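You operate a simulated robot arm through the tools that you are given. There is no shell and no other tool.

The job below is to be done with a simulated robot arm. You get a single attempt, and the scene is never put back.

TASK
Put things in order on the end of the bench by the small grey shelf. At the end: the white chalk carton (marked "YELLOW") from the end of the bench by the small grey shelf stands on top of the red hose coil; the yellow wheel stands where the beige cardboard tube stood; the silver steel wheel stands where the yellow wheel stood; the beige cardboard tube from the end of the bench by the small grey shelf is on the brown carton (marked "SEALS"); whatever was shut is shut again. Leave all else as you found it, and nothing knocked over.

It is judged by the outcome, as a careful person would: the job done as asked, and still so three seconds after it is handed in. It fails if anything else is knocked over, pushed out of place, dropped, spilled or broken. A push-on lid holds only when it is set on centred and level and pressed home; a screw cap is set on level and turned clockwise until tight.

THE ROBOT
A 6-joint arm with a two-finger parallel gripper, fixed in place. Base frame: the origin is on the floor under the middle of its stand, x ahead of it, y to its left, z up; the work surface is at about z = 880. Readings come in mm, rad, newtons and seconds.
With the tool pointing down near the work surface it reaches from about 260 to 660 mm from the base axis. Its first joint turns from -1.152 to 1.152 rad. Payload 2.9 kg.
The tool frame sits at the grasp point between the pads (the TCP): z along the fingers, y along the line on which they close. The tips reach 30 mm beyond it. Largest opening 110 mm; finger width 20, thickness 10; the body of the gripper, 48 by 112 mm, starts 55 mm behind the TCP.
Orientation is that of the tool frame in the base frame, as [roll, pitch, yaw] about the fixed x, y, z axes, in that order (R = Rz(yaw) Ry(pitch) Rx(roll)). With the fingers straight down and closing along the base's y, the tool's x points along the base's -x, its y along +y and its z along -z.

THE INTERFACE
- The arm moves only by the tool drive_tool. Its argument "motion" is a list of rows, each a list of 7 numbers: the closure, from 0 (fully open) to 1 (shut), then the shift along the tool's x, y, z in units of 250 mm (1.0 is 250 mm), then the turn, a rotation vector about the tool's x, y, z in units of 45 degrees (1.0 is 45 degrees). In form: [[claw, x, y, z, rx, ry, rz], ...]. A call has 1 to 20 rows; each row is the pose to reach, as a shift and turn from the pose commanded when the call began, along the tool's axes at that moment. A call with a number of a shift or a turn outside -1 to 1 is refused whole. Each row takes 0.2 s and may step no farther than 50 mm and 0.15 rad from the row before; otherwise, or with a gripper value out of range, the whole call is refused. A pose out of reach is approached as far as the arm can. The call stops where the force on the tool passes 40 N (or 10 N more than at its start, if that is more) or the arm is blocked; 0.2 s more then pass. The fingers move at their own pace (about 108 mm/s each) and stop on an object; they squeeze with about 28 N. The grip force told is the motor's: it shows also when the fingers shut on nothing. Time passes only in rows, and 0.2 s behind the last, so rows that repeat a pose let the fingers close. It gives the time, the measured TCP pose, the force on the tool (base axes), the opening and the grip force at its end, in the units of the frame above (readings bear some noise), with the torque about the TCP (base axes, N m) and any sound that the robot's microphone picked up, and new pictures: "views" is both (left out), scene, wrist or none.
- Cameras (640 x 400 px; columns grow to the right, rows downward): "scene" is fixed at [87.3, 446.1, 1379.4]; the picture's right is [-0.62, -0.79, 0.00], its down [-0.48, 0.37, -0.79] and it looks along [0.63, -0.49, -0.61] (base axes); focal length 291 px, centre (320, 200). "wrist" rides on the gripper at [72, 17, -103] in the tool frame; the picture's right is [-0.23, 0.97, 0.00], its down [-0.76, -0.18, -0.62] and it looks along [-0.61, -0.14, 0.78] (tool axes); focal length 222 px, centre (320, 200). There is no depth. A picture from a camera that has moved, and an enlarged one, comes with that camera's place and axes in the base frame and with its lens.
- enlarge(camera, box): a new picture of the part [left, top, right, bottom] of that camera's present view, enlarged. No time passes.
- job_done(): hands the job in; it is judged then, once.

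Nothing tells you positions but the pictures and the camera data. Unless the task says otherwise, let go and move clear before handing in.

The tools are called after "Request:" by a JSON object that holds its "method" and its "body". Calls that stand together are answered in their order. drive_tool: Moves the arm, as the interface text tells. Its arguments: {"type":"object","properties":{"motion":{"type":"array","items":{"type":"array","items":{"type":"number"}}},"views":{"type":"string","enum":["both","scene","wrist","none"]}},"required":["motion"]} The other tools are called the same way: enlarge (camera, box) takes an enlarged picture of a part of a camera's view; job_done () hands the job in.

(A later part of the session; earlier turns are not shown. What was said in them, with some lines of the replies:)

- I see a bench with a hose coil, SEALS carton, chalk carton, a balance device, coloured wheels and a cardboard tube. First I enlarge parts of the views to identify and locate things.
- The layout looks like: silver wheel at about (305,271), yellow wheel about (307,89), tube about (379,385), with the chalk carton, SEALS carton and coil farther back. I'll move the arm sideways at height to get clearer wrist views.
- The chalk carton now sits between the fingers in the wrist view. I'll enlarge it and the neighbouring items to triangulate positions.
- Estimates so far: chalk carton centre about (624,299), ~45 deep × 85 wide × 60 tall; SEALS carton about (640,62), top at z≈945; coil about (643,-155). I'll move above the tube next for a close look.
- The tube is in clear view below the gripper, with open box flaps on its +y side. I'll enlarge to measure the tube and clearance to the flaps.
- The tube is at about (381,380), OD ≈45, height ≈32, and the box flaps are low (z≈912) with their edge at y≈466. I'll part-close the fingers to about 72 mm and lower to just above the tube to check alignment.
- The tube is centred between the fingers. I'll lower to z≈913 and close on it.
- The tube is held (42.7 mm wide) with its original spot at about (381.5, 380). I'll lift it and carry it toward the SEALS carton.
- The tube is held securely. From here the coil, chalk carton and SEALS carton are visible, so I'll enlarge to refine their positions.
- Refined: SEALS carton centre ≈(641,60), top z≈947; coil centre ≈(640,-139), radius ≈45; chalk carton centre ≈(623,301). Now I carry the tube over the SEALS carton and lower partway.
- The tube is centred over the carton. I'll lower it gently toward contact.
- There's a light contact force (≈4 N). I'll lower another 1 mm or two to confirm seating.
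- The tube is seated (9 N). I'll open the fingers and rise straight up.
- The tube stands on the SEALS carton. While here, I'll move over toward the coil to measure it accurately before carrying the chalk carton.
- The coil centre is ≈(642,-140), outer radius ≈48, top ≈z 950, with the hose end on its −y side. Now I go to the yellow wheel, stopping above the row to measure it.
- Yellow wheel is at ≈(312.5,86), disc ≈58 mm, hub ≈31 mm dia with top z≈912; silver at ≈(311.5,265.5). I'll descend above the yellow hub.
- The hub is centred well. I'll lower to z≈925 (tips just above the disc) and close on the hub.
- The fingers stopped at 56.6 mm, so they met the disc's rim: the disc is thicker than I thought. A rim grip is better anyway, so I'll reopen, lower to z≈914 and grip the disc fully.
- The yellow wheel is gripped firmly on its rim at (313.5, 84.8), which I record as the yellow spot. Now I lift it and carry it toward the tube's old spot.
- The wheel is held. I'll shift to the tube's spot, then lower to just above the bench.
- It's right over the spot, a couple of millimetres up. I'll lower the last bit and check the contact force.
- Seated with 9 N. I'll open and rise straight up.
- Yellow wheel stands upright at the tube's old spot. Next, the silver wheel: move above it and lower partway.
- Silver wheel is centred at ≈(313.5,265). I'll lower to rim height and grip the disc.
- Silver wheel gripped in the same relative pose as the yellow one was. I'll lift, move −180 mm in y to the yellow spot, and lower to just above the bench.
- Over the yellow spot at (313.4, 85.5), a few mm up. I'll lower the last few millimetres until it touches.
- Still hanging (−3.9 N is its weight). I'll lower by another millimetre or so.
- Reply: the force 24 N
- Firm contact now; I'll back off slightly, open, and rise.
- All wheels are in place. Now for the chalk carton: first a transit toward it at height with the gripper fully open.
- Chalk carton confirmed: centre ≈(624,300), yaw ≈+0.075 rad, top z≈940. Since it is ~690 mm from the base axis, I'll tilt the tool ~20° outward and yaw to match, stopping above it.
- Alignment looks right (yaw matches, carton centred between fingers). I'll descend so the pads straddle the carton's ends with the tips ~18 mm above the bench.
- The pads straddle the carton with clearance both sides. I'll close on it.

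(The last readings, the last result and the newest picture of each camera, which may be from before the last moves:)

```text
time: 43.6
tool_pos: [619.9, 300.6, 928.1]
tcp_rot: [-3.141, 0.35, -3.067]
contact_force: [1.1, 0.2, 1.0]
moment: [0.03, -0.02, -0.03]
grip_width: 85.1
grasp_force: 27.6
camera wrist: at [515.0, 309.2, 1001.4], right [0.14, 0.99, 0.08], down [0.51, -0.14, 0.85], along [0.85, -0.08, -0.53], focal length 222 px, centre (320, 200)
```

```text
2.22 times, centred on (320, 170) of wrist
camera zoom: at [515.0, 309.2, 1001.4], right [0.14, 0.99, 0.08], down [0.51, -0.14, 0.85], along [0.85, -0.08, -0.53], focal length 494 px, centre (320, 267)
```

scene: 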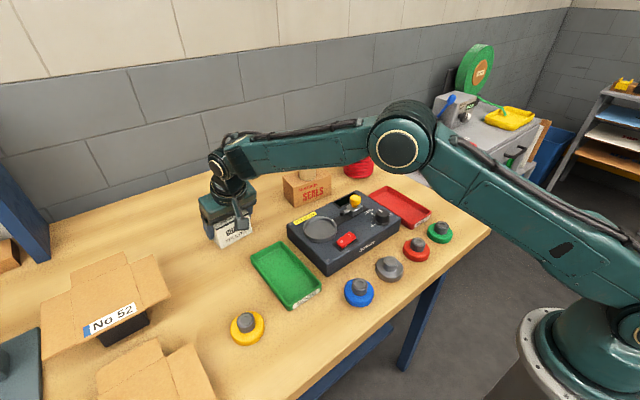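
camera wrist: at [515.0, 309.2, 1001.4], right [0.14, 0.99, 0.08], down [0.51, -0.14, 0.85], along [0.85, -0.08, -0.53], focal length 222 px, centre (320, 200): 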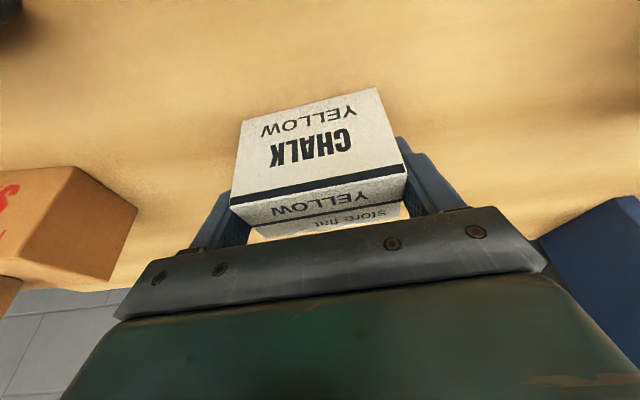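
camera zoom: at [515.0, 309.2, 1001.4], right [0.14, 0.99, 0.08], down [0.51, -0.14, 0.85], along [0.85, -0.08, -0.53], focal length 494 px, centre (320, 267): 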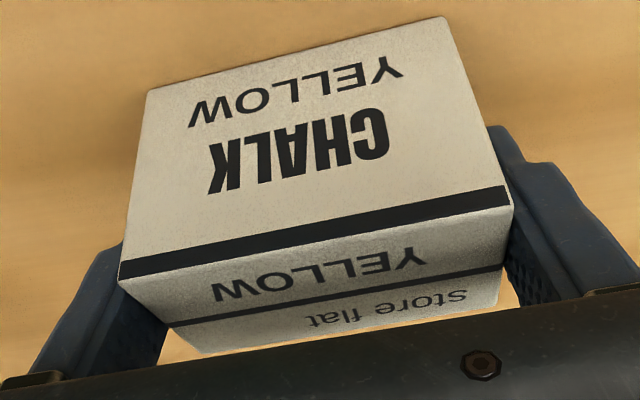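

The carton is firmly held at 85.1 mm and hasn't moved. I'll lift it straight up, draw slightly inward, and swing toward the coil at a height well clear of the tube on SEALS.

Request:
{"method": "drive_tool", "body": {"motion": [[0.4, -0.0206, 0, -0.0563, 0, 0, 0], [0.4, -0.0688, 0, -0.1878, 0, 0, 0], [0.4, -0.0746, 0.0045, -0.3774, 0, 0, 0], [0.4, -0.0616, 0.0106, -0.574, 0, 0, 0], [0.4, -0.0398, 0.0151, -0.6884, 0, 0, 0], [0.4, -0.0098, -0.1429, -0.6992, 0, 0, 0], [0.4, 0.003, -0.3224, -0.704, 0, 0, 0], [0.4, 0.0158, -0.502, -0.7088, 0, 0, 0], [0.4, 0.0286, -0.6812, -0.7132, 0, 0, 0], [0.4, 0.0414, -0.8608, -0.718, 0, 0, 0], [0.4, 0.0414, -0.8608, -0.718, 0, 0, 0]], "views": "both"}}

```text
time: 46.0
tool_pos: [563.8, 83.1, 1095.3]
tcp_rot: [-3.142, 0.349, -3.064]
contact_force: [1.2, -0.7, -0.7]
moment: [-0.01, 0.01, 0.0]
grip_width: 84.4
grasp_force: 27.7
camera wrist: at [459.1, 91.3, 1167.2], right [0.14, 0.99, 0.08], down [0.51, -0.14, 0.85], along [0.85, -0.08, -0.53], focal length 222 px, centre (320, 200)
```

scene: 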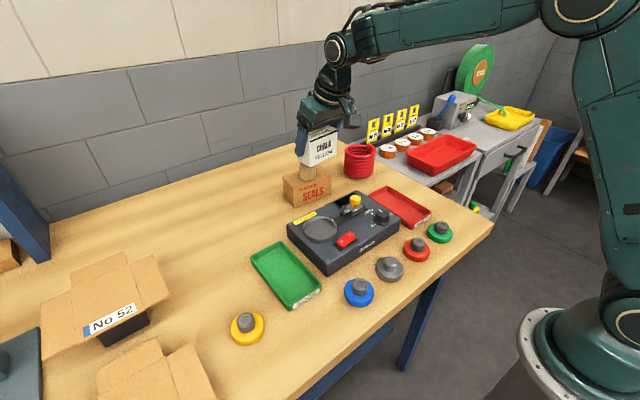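
wrist: 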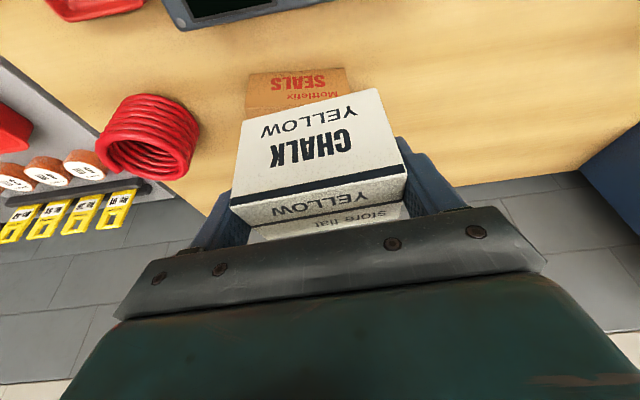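

The carton is steady in the grip. I'll continue to a point above and slightly inward of the coil.

Request:
{"method": "drive_tool", "body": {"motion": [[0.4, -0.013, -0.15, 0.019, 0, 0, 0], [0.4, -0.026, -0.3, 0.038, 0, 0, 0], [0.4, -0.039, -0.45, 0.057, 0, 0, 0], [0.4, -0.052, -0.6, 0.076, 0, 0, 0], [0.4, -0.065, -0.75, 0.095, 0, 0, 0], [0.4, -0.078, -0.899, 0.114, 0, 0, 0], [0.4, -0.078, -0.899, 0.114, 0, 0, 0], [0.4, -0.078, -0.899, 0.114, 0, 0, 0]], "views": "both"}}

Request:
{"method": "enlarge", "body": {"camera": "wrist", "box": [180, 40, 460, 240]}}

Request:
{"method": "enlarge", "body": {"camera": "scene", "box": [310, 70, 430, 200]}}

```text
time: 47.8
tool_pos: [610.2, -141.9, 1074.7]
tcp_rot: [-3.141, 0.35, -3.066]
contact_force: [-1.0, 0.1, -1.3]
moment: [-0.02, 0.03, 0.01]
grip_width: 84.8
grasp_force: 27.7
camera wrist: at [505.8, -133.1, 1147.4], right [0.14, 0.99, 0.08], down [0.51, -0.14, 0.85], along [0.85, -0.08, -0.53], focal length 222 px, centre (320, 200)
```

scene: 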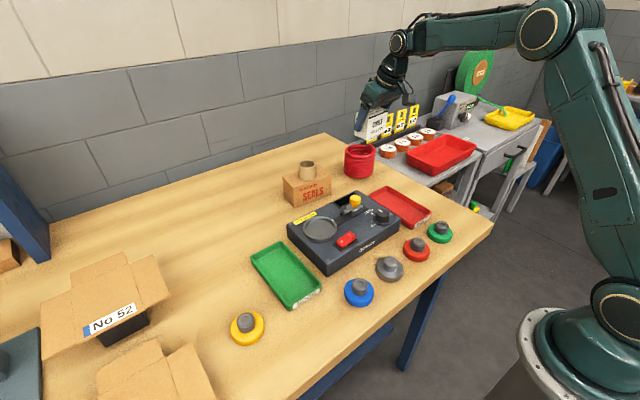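
wrist: 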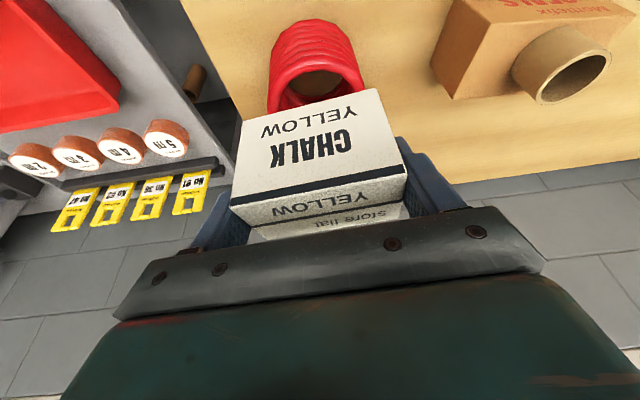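

```text
2.00 times, centred on (320, 140) of wrist
camera zoom: at [505.8, -133.1, 1147.4], right [0.14, 0.99, 0.08], down [0.51, -0.14, 0.85], along [0.85, -0.08, -0.53], focal length 444 px, centre (320, 320)
```

zoom: 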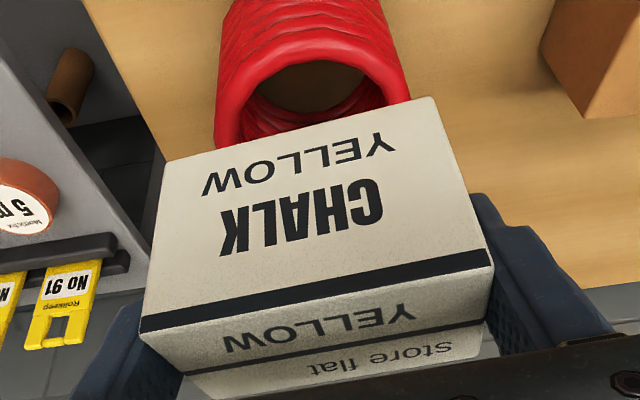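

```text
3.08 times, centred on (370, 135) of scene
camera zoom: at [87.3, 446.1, 1379.4], right [-0.62, -0.79, 0.0], down [-0.48, 0.37, -0.79], along [0.63, -0.49, -0.61], focal length 896 px, centre (166, 400)
```

zoom: 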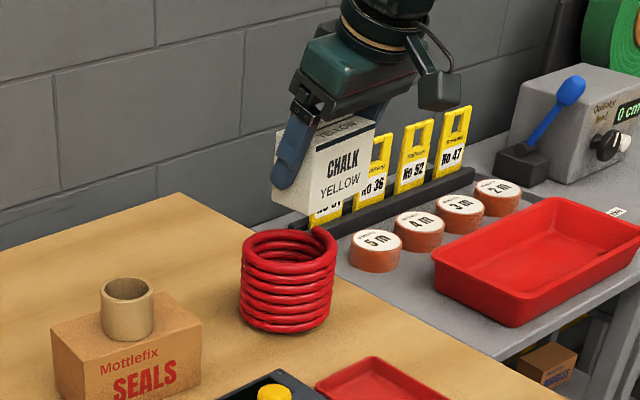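

The coil centre works out to ≈(642.5,-140), about 2 mm to the +y of my current line. I'll shift over it and lower to roughly 12 mm above the coil's top.

Request:
{"method": "drive_tool", "body": {"motion": [[0.4, -0.109, -0.002, 0.04, 0, 0, 0], [0.4, -0.109, -0.002, 0.04, 0, 0, 0], [0.4, -0.0664, -0.002, 0.1564, 0, 0, 0], [0.4, -0.0238, -0.002, 0.2728, 0, 0, 0], [0.4, -0.0238, -0.002, 0.2728, 0, 0, 0]], "views": "both"}}

Request:
{"method": "enlarge", "body": {"camera": "wrist", "box": [180, 40, 460, 240]}}

Request:
{"method": "enlarge", "body": {"camera": "scene", "box": [310, 70, 430, 200]}}

```text
time: 49.0
tool_pos: [638.0, -139.9, 1015.7]
tcp_rot: [-3.136, 0.363, -3.062]
contact_force: [3.4, 6.1, 16.2]
moment: [1.1, 0.49, 0.18]
grip_width: 84.4
grasp_force: 27.9
camera wrist: at [534.0, -130.6, 1087.1], right [0.14, 0.99, 0.08], down [0.5, -0.14, 0.85], along [0.85, -0.08, -0.52], focal length 222 px, centre (320, 200)
```

scene: 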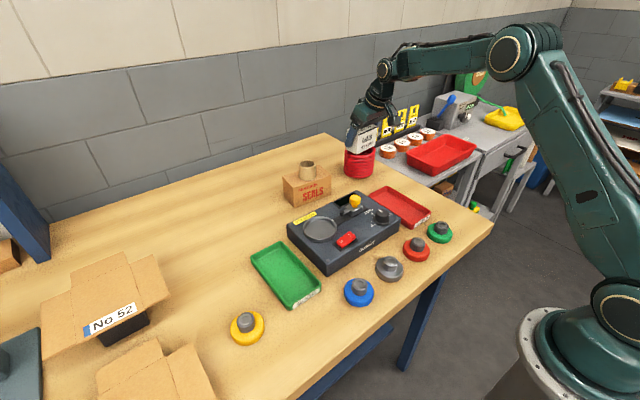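
wrist: 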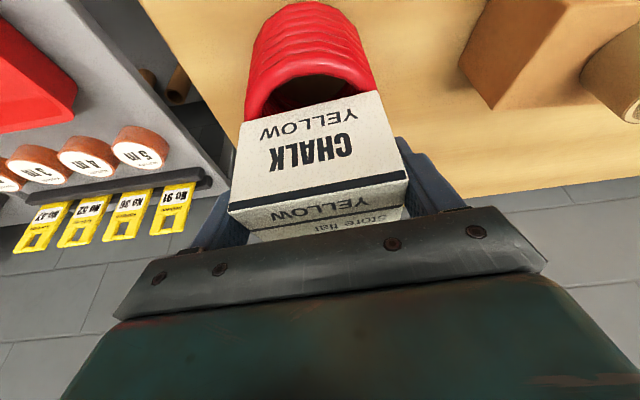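

```text
2.00 times, centred on (320, 140) of wrist
camera zoom: at [534.0, -130.6, 1087.1], right [0.14, 0.99, 0.08], down [0.5, -0.14, 0.85], along [0.85, -0.08, -0.52], focal length 444 px, centre (320, 320)
```

zoom: 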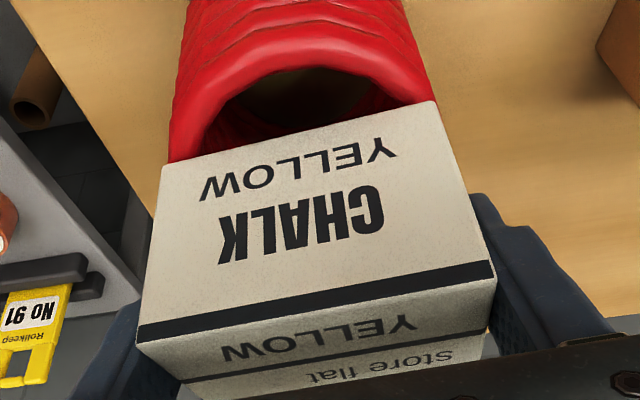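

```text
3.08 times, centred on (370, 135) of scene
camera zoom: at [86.6, 446.2, 1379.4], right [-0.62, -0.79, 0.0], down [-0.48, 0.37, -0.79], along [0.63, -0.49, -0.61], focal length 896 px, centre (166, 400)
```

zoom: 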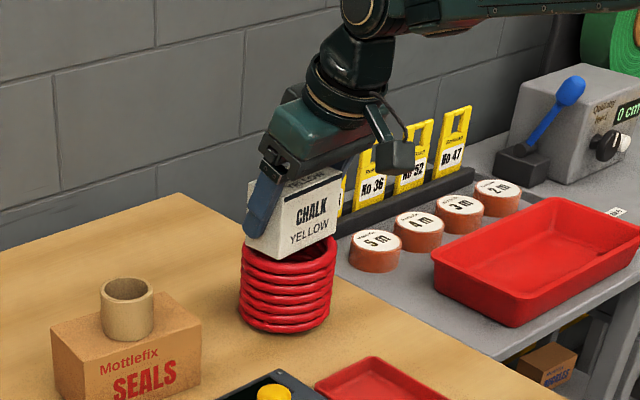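

The call met resistance early: ~16 N at TCP z≈1016, so something touches (probably the coil's raised part). I'll zoom in before doing anything further.

Request:
{"method": "enlarge", "body": {"camera": "scene", "box": [335, 105, 385, 190]}}

Request:
{"method": "enlarge", "body": {"camera": "wrist", "box": [220, 0, 420, 140]}}

```text
4.71 times, centred on (360, 148) of scene
camera zoom: at [86.6, 446.2, 1379.4], right [-0.62, -0.79, 0.0], down [-0.48, 0.37, -0.79], along [0.63, -0.49, -0.61], focal length 1371 px, centre (132, 447)
```

zoom: 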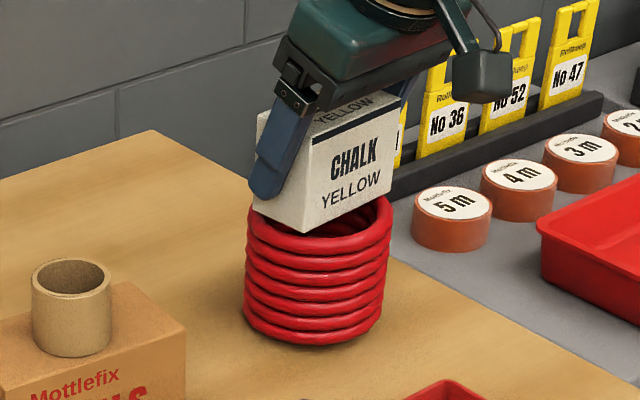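

```text
2.86 times, centred on (320, 70) of wrist
camera zoom: at [534.0, -130.6, 1087.1], right [0.14, 0.99, 0.08], down [0.5, -0.14, 0.85], along [0.85, -0.08, -0.52], focal length 635 px, centre (320, 571)
```

zoom: 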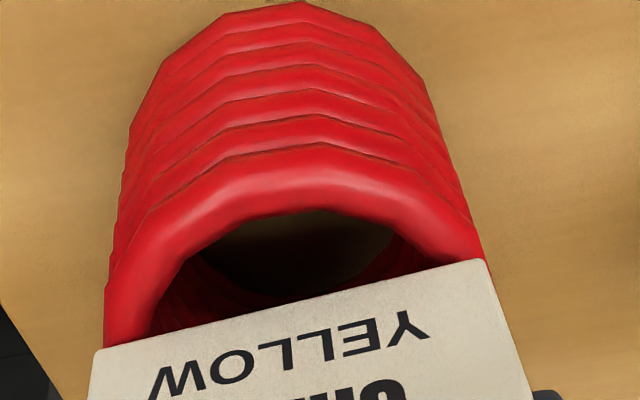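

Re-measuring with the zoom, the coil is taller than I'd figured (~85 mm, top at z≈966), so the carton's underside at 967 is simply resting on it, centred at ≈(641.5,-139.7). I'll ease up 2 mm to lighten the press and re-read the forces.

Request:
{"method": "drive_tool", "body": {"motion": [[0.4, -0.0028, 0, -0.0075, 0, 0, 0], [0.4, -0.0028, 0, -0.0075, 0, 0, 0], [0.4, -0.0028, 0, -0.0075, 0, 0, 0]], "views": "both"}}

Request:
{"method": "enlarge", "body": {"camera": "scene", "box": [335, 115, 395, 185]}}

Request:
{"method": "enlarge", "body": {"camera": "wrist", "box": [200, 40, 440, 240]}}

```text
time: 49.8
tool_pos: [639.2, -140.4, 1015.4]
tcp_rot: [-3.139, 0.352, -3.065]
contact_force: [5.1, -1.4, 17.6]
moment: [-0.38, -0.68, 0.01]
grip_width: 84.6
grasp_force: 27.8
camera wrist: at [534.4, -130.9, 1086.5], right [0.14, 0.99, 0.08], down [0.51, -0.14, 0.85], along [0.85, -0.08, -0.52], focal length 222 px, centre (320, 200)
```

scene: 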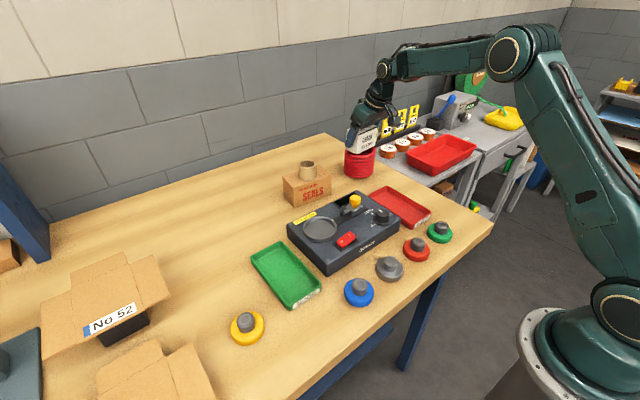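
wrist: 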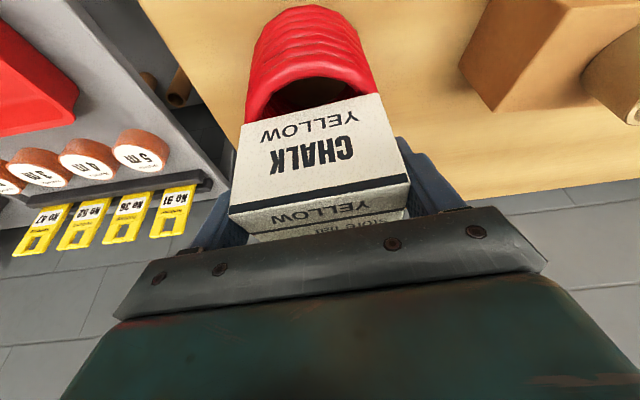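

```text
5.71 times, centred on (365, 150) of scene
camera zoom: at [87.1, 446.2, 1379.4], right [-0.62, -0.79, 0.0], down [-0.48, 0.37, -0.79], along [0.63, -0.49, -0.61], focal length 1665 px, centre (63, 486)
```

zoom: 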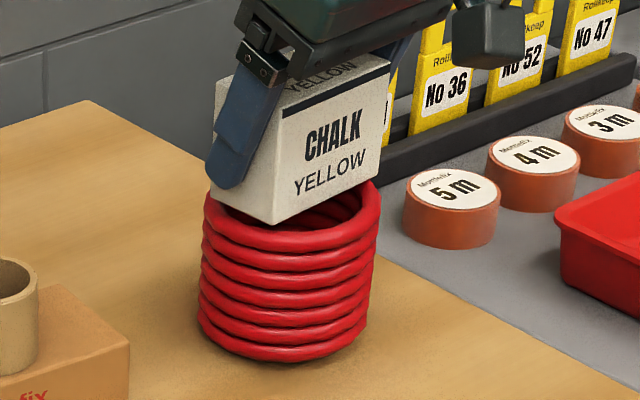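

```text
2.00 times, centred on (320, 140) of wrist
camera zoom: at [534.4, -130.9, 1086.5], right [0.14, 0.99, 0.08], down [0.51, -0.14, 0.85], along [0.85, -0.08, -0.52], focal length 444 px, centre (320, 320)
```

zoom: 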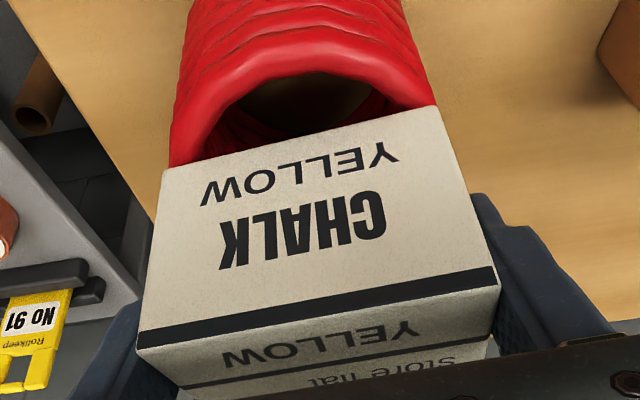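

The contact is now spread more evenly. I'll ease up another 1 mm to bring the press close to zero before release.

Request:
{"method": "drive_tool", "body": {"motion": [[0.4, -0.0014, 0, -0.0038, 0, 0, 0], [0.4, -0.0014, 0, -0.0038, 0, 0, 0]], "views": "none"}}

```text
time: 50.4
tool_pos: [638.4, -140.5, 1013.5]
tcp_rot: [3.141, 0.349, -3.066]
contact_force: [4.9, -2.4, 14.4]
moment: [-0.27, -0.57, -0.02]
grip_width: 84.7
grasp_force: 28.5
```

Request:
{"method": "drive_tool", "body": {"motion": [[0.4, -0.0028, 0, -0.0075, 0, 0, 0], [0.4, -0.0028, 0, -0.0075, 0, 0, 0]], "views": "none"}}

```text
time: 51.0
tool_pos: [637.3, -140.6, 1015.7]
tcp_rot: [3.14, 0.343, -3.067]
contact_force: [1.1, 0.9, 2.5]
moment: [-0.17, -0.16, 0.07]
grip_width: 84.6
grasp_force: 28.0
```

Contact is now only ≈2.5 N. I'll inspect the seating closely before opening.

Request:
{"method": "enlarge", "body": {"camera": "scene", "box": [340, 120, 390, 185]}}

Request:
{"method": "enlarge", "body": {"camera": "wrist", "box": [220, 0, 420, 160]}}

```text
6.15 times, centred on (365, 152) of scene
camera zoom: at [87.2, 446.1, 1379.4], right [-0.62, -0.79, 0.0], down [-0.48, 0.37, -0.79], along [0.63, -0.49, -0.61], focal length 1793 px, centre (43, 492)
```

zoom: 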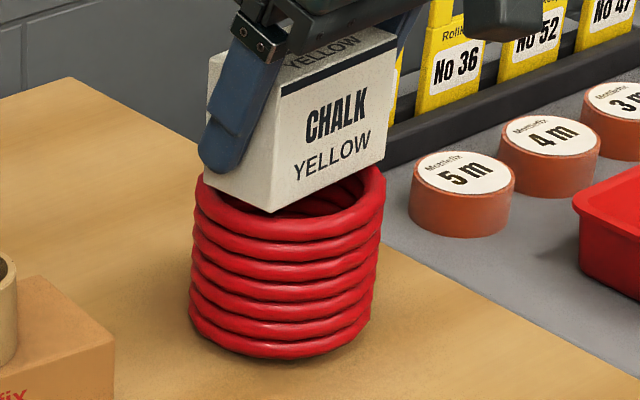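

```text
2.50 times, centred on (320, 80) of wrist
camera zoom: at [533.6, -130.6, 1087.6], right [0.14, 0.99, 0.08], down [0.52, -0.14, 0.84], along [0.84, -0.08, -0.53], focal length 555 px, centre (320, 500)
```

zoom: 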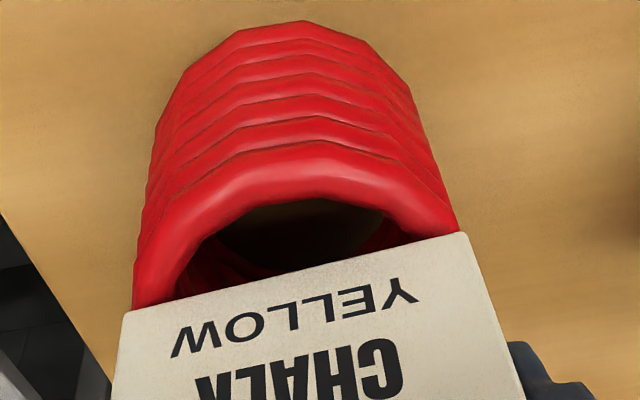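

The coil hasn't shifted, and the carton is centred on it within about 1 mm, resting lightly. I'll open the fingers in small stages and then look.

Request:
{"method": "drive_tool", "body": {"motion": [[0.21, 0, 0, 0, 0, 0, 0], [0.18, 0, 0, 0, 0, 0, 0], [0.14, 0, 0, 0, 0, 0, 0], [0.1, 0, 0, 0, 0, 0, 0]], "views": "both"}}

Request:
{"method": "enlarge", "body": {"camera": "scene", "box": [340, 120, 390, 185]}}

Request:
{"method": "enlarge", "body": {"camera": "wrist", "box": [180, 20, 460, 240]}}

```text
time: 52.0
tool_pos: [638.8, -139.6, 1017.1]
tcp_rot: [-3.14, 0.348, -3.067]
contact_force: [-0.2, 0.0, 0.2]
moment: [0.02, -0.01, 0.04]
grip_width: 99.1
grasp_force: 0.0
camera wrist: at [534.1, -130.9, 1088.9], right [0.14, 0.99, 0.08], down [0.51, -0.14, 0.85], along [0.85, -0.08, -0.53], focal length 222 px, centre (320, 200)
```

scene: 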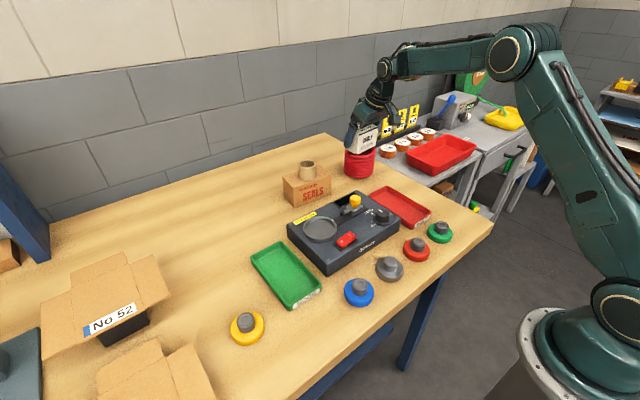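
wrist: 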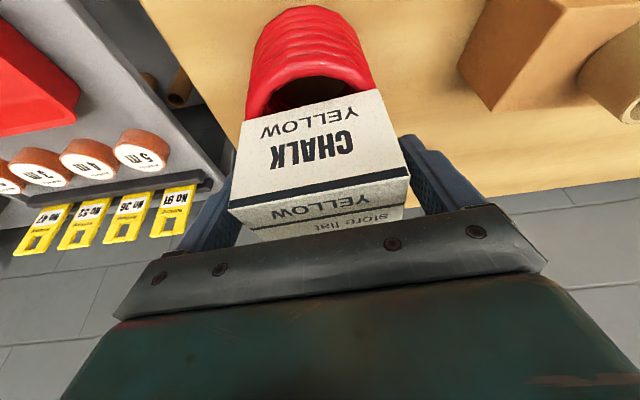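

```text
6.15 times, centred on (365, 152) of scene
camera zoom: at [87.3, 446.1, 1379.4], right [-0.62, -0.79, 0.0], down [-0.48, 0.37, -0.79], along [0.63, -0.49, -0.61], focal length 1793 px, centre (43, 492)
```

zoom: 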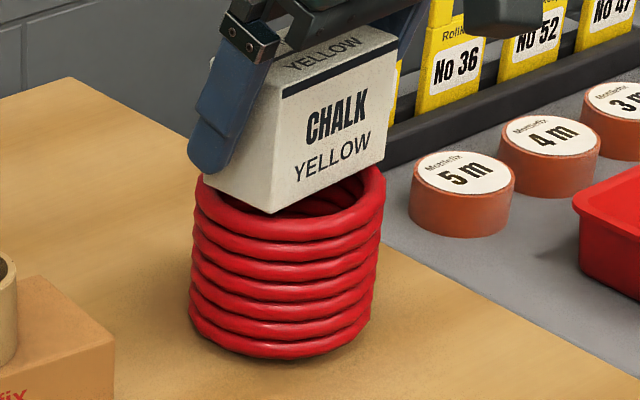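

```text
1.82 times, centred on (320, 130) of wrist
camera zoom: at [534.1, -130.9, 1088.9], right [0.14, 0.99, 0.08], down [0.51, -0.14, 0.85], along [0.85, -0.08, -0.53], focal length 404 px, centre (320, 327)
```

zoom: 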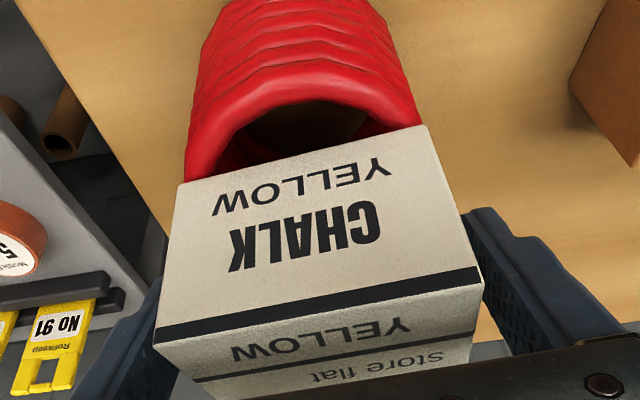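

Released, and the carton stands steady on the coil. I'll open fully and withdraw back along the finger axis.

Request:
{"method": "drive_tool", "body": {"motion": [[0, 0, 0, 0, 0, 0, 0], [0, 0, 0, -0.03, 0, 0, 0], [0, 0, 0, -0.1, 0, 0, 0], [0, 0, 0, -0.2, 0, 0, 0], [0, 0, 0, -0.34, 0, 0, 0], [0, 0, 0, -0.5, 0, 0, 0], [0, 0, 0, -0.66, 0, 0, 0], [0, 0, 0, -0.66, 0, 0, 0]], "views": "both"}}

Request:
{"method": "enlarge", "body": {"camera": "scene", "box": [330, 110, 400, 190]}}

Request:
{"method": "enlarge", "body": {"camera": "wrist", "box": [180, 20, 460, 240]}}

```text
time: 53.8
tool_pos: [583.9, -143.5, 1170.7]
tcp_rot: [3.14, 0.349, -3.066]
contact_force: [-0.1, 0.2, -0.2]
moment: [0.02, 0.01, -0.01]
grip_width: 110.0
grasp_force: 0.0
camera wrist: at [479.1, -134.4, 1243.9], right [0.14, 0.99, 0.08], down [0.51, -0.14, 0.85], along [0.85, -0.08, -0.53], focal length 222 px, centre (320, 200)
```

scene: 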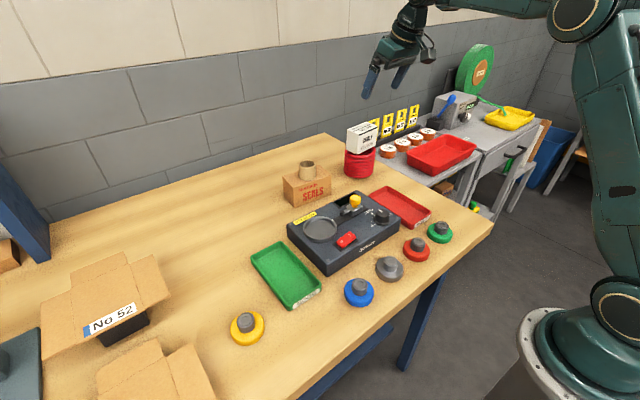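
wrist: 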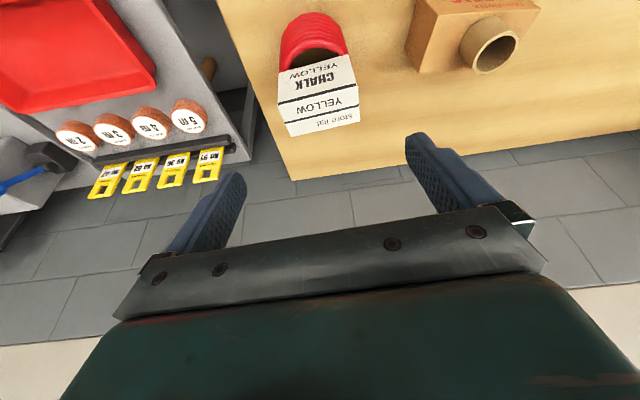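

```text
5.00 times, centred on (365, 150) of scene
camera zoom: at [87.3, 446.1, 1379.4], right [-0.62, -0.79, 0.0], down [-0.48, 0.37, -0.79], along [0.63, -0.49, -0.61], focal length 1456 px, centre (95, 450)
```

zoom: 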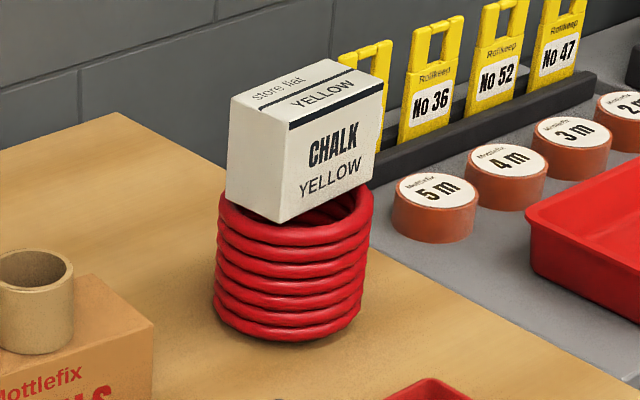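

```text
1.82 times, centred on (320, 130) of wrist
camera zoom: at [479.1, -134.4, 1243.9], right [0.14, 0.99, 0.08], down [0.51, -0.14, 0.85], along [0.85, -0.08, -0.53], focal length 404 px, centre (320, 327)
```

zoom: 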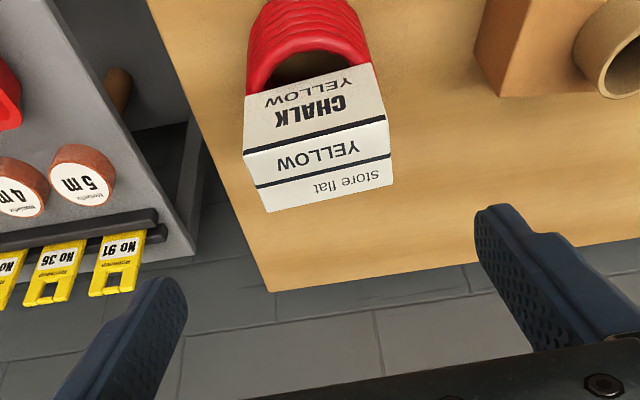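

The carton stands level on the coil and all else looks in place. I'll wait a moment clear of everything and take a last look across the bench.

Request:
{"method": "drive_tool", "body": {"motion": [[0, 0.05, 0, -0.05, 0, 0, 0], [0, 0.1, 0.1, -0.1, 0, 0, 0], [0, 0.1, 0.1, -0.1, 0, 0, 0], [0, 0.1, 0.1, -0.1, 0, 0, 0], [0, 0.1, 0.1, -0.1, 0, 0, 0], [0, 0.1, 0.1, -0.1, 0, 0, 0], [0, 0.1, 0.1, -0.1, 0, 0, 0], [0, 0.1, 0.1, -0.1, 0, 0, 0]], "views": "both"}}

Request:
{"method": "enlarge", "body": {"camera": "scene", "box": [270, 110, 400, 210]}}

Request:
{"method": "enlarge", "body": {"camera": "scene", "box": [200, 200, 460, 360]}}

```text
time: 55.6
tool_pos: [551.5, -121.1, 1187.9]
tcp_rot: [3.141, 0.349, -3.068]
contact_force: [-0.1, -0.2, 0.1]
moment: [0.0, -0.02, -0.01]
grip_width: 110.0
grasp_force: 0.0
camera wrist: at [445.6, -112.0, 1259.6], right [0.14, 0.99, 0.08], down [0.51, -0.14, 0.85], along [0.85, -0.08, -0.53], focal length 222 px, centre (320, 200)
```

scene: 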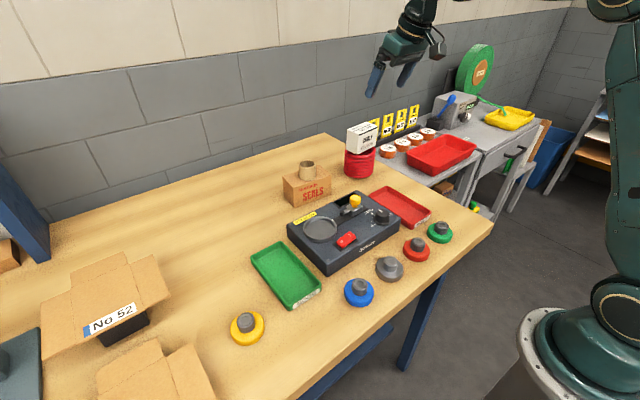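
wrist: 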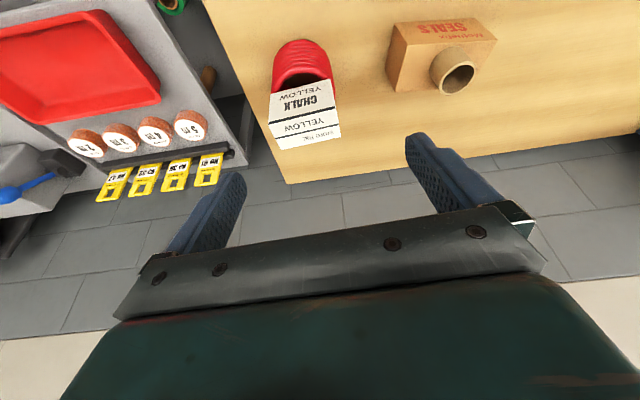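

```text
4.00 times, centred on (335, 160) of scene
camera zoom: at [87.3, 446.1, 1379.4], right [-0.62, -0.79, 0.0], down [-0.48, 0.37, -0.79], along [0.63, -0.49, -0.61], focal length 1165 px, centre (260, 360)
```

zoom: 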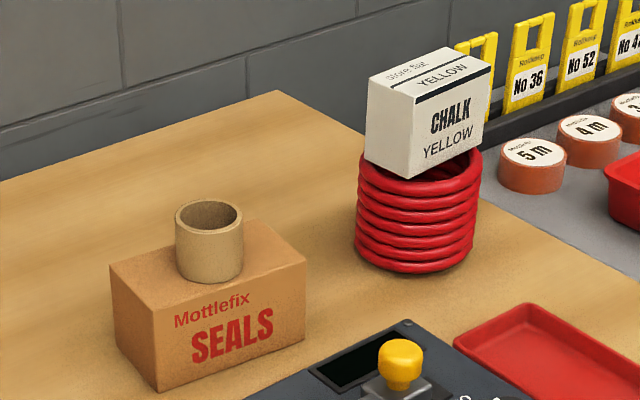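

```text
2.46 times, centred on (330, 280) of scene
camera zoom: at [87.3, 446.1, 1379.4], right [-0.62, -0.79, 0.0], down [-0.48, 0.37, -0.79], along [0.63, -0.49, -0.61], focal length 717 px, centre (295, 3)
```

zoom: 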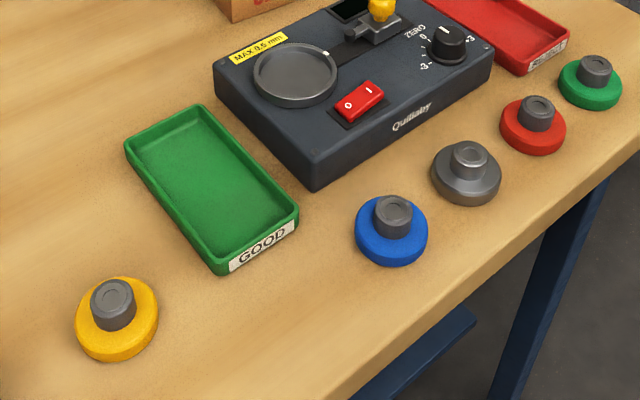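

Everything looks right: the tube is on the SEALS carton, the yellow wheel is where the tube stood, the silver wheel is where the yellow one stood, and the chalk carton stands on the coil. Nothing else has moved, nothing needed shutting, and the arm is clear, so I'm handing the job in.

Request:
{"method": "job_done", "body": {}}

```text
The job is handed in.
```

All four moves are done, and I handed the job in with the gripper open and clear of everything. The outcome of the judging wasn't shown to me.

- **Chalk carton:** it stands upright on top of the red hose coil, centred to within about 1 mm. It did not move when I let go or in the few seconds after.
- **Yellow wheel:** it stands where the beige cardboard tube stood.
- **Silver steel wheel:** it stands where the yellow wheel stood, in line with the blue and red wheels.
- **Cardboard tube:** it stands on top of the brown SEALS carton, near the middle.

I opened nothing, so there was nothing to shut again. In the last pictures everything else looked as I found it, and nothing had been knocked over.
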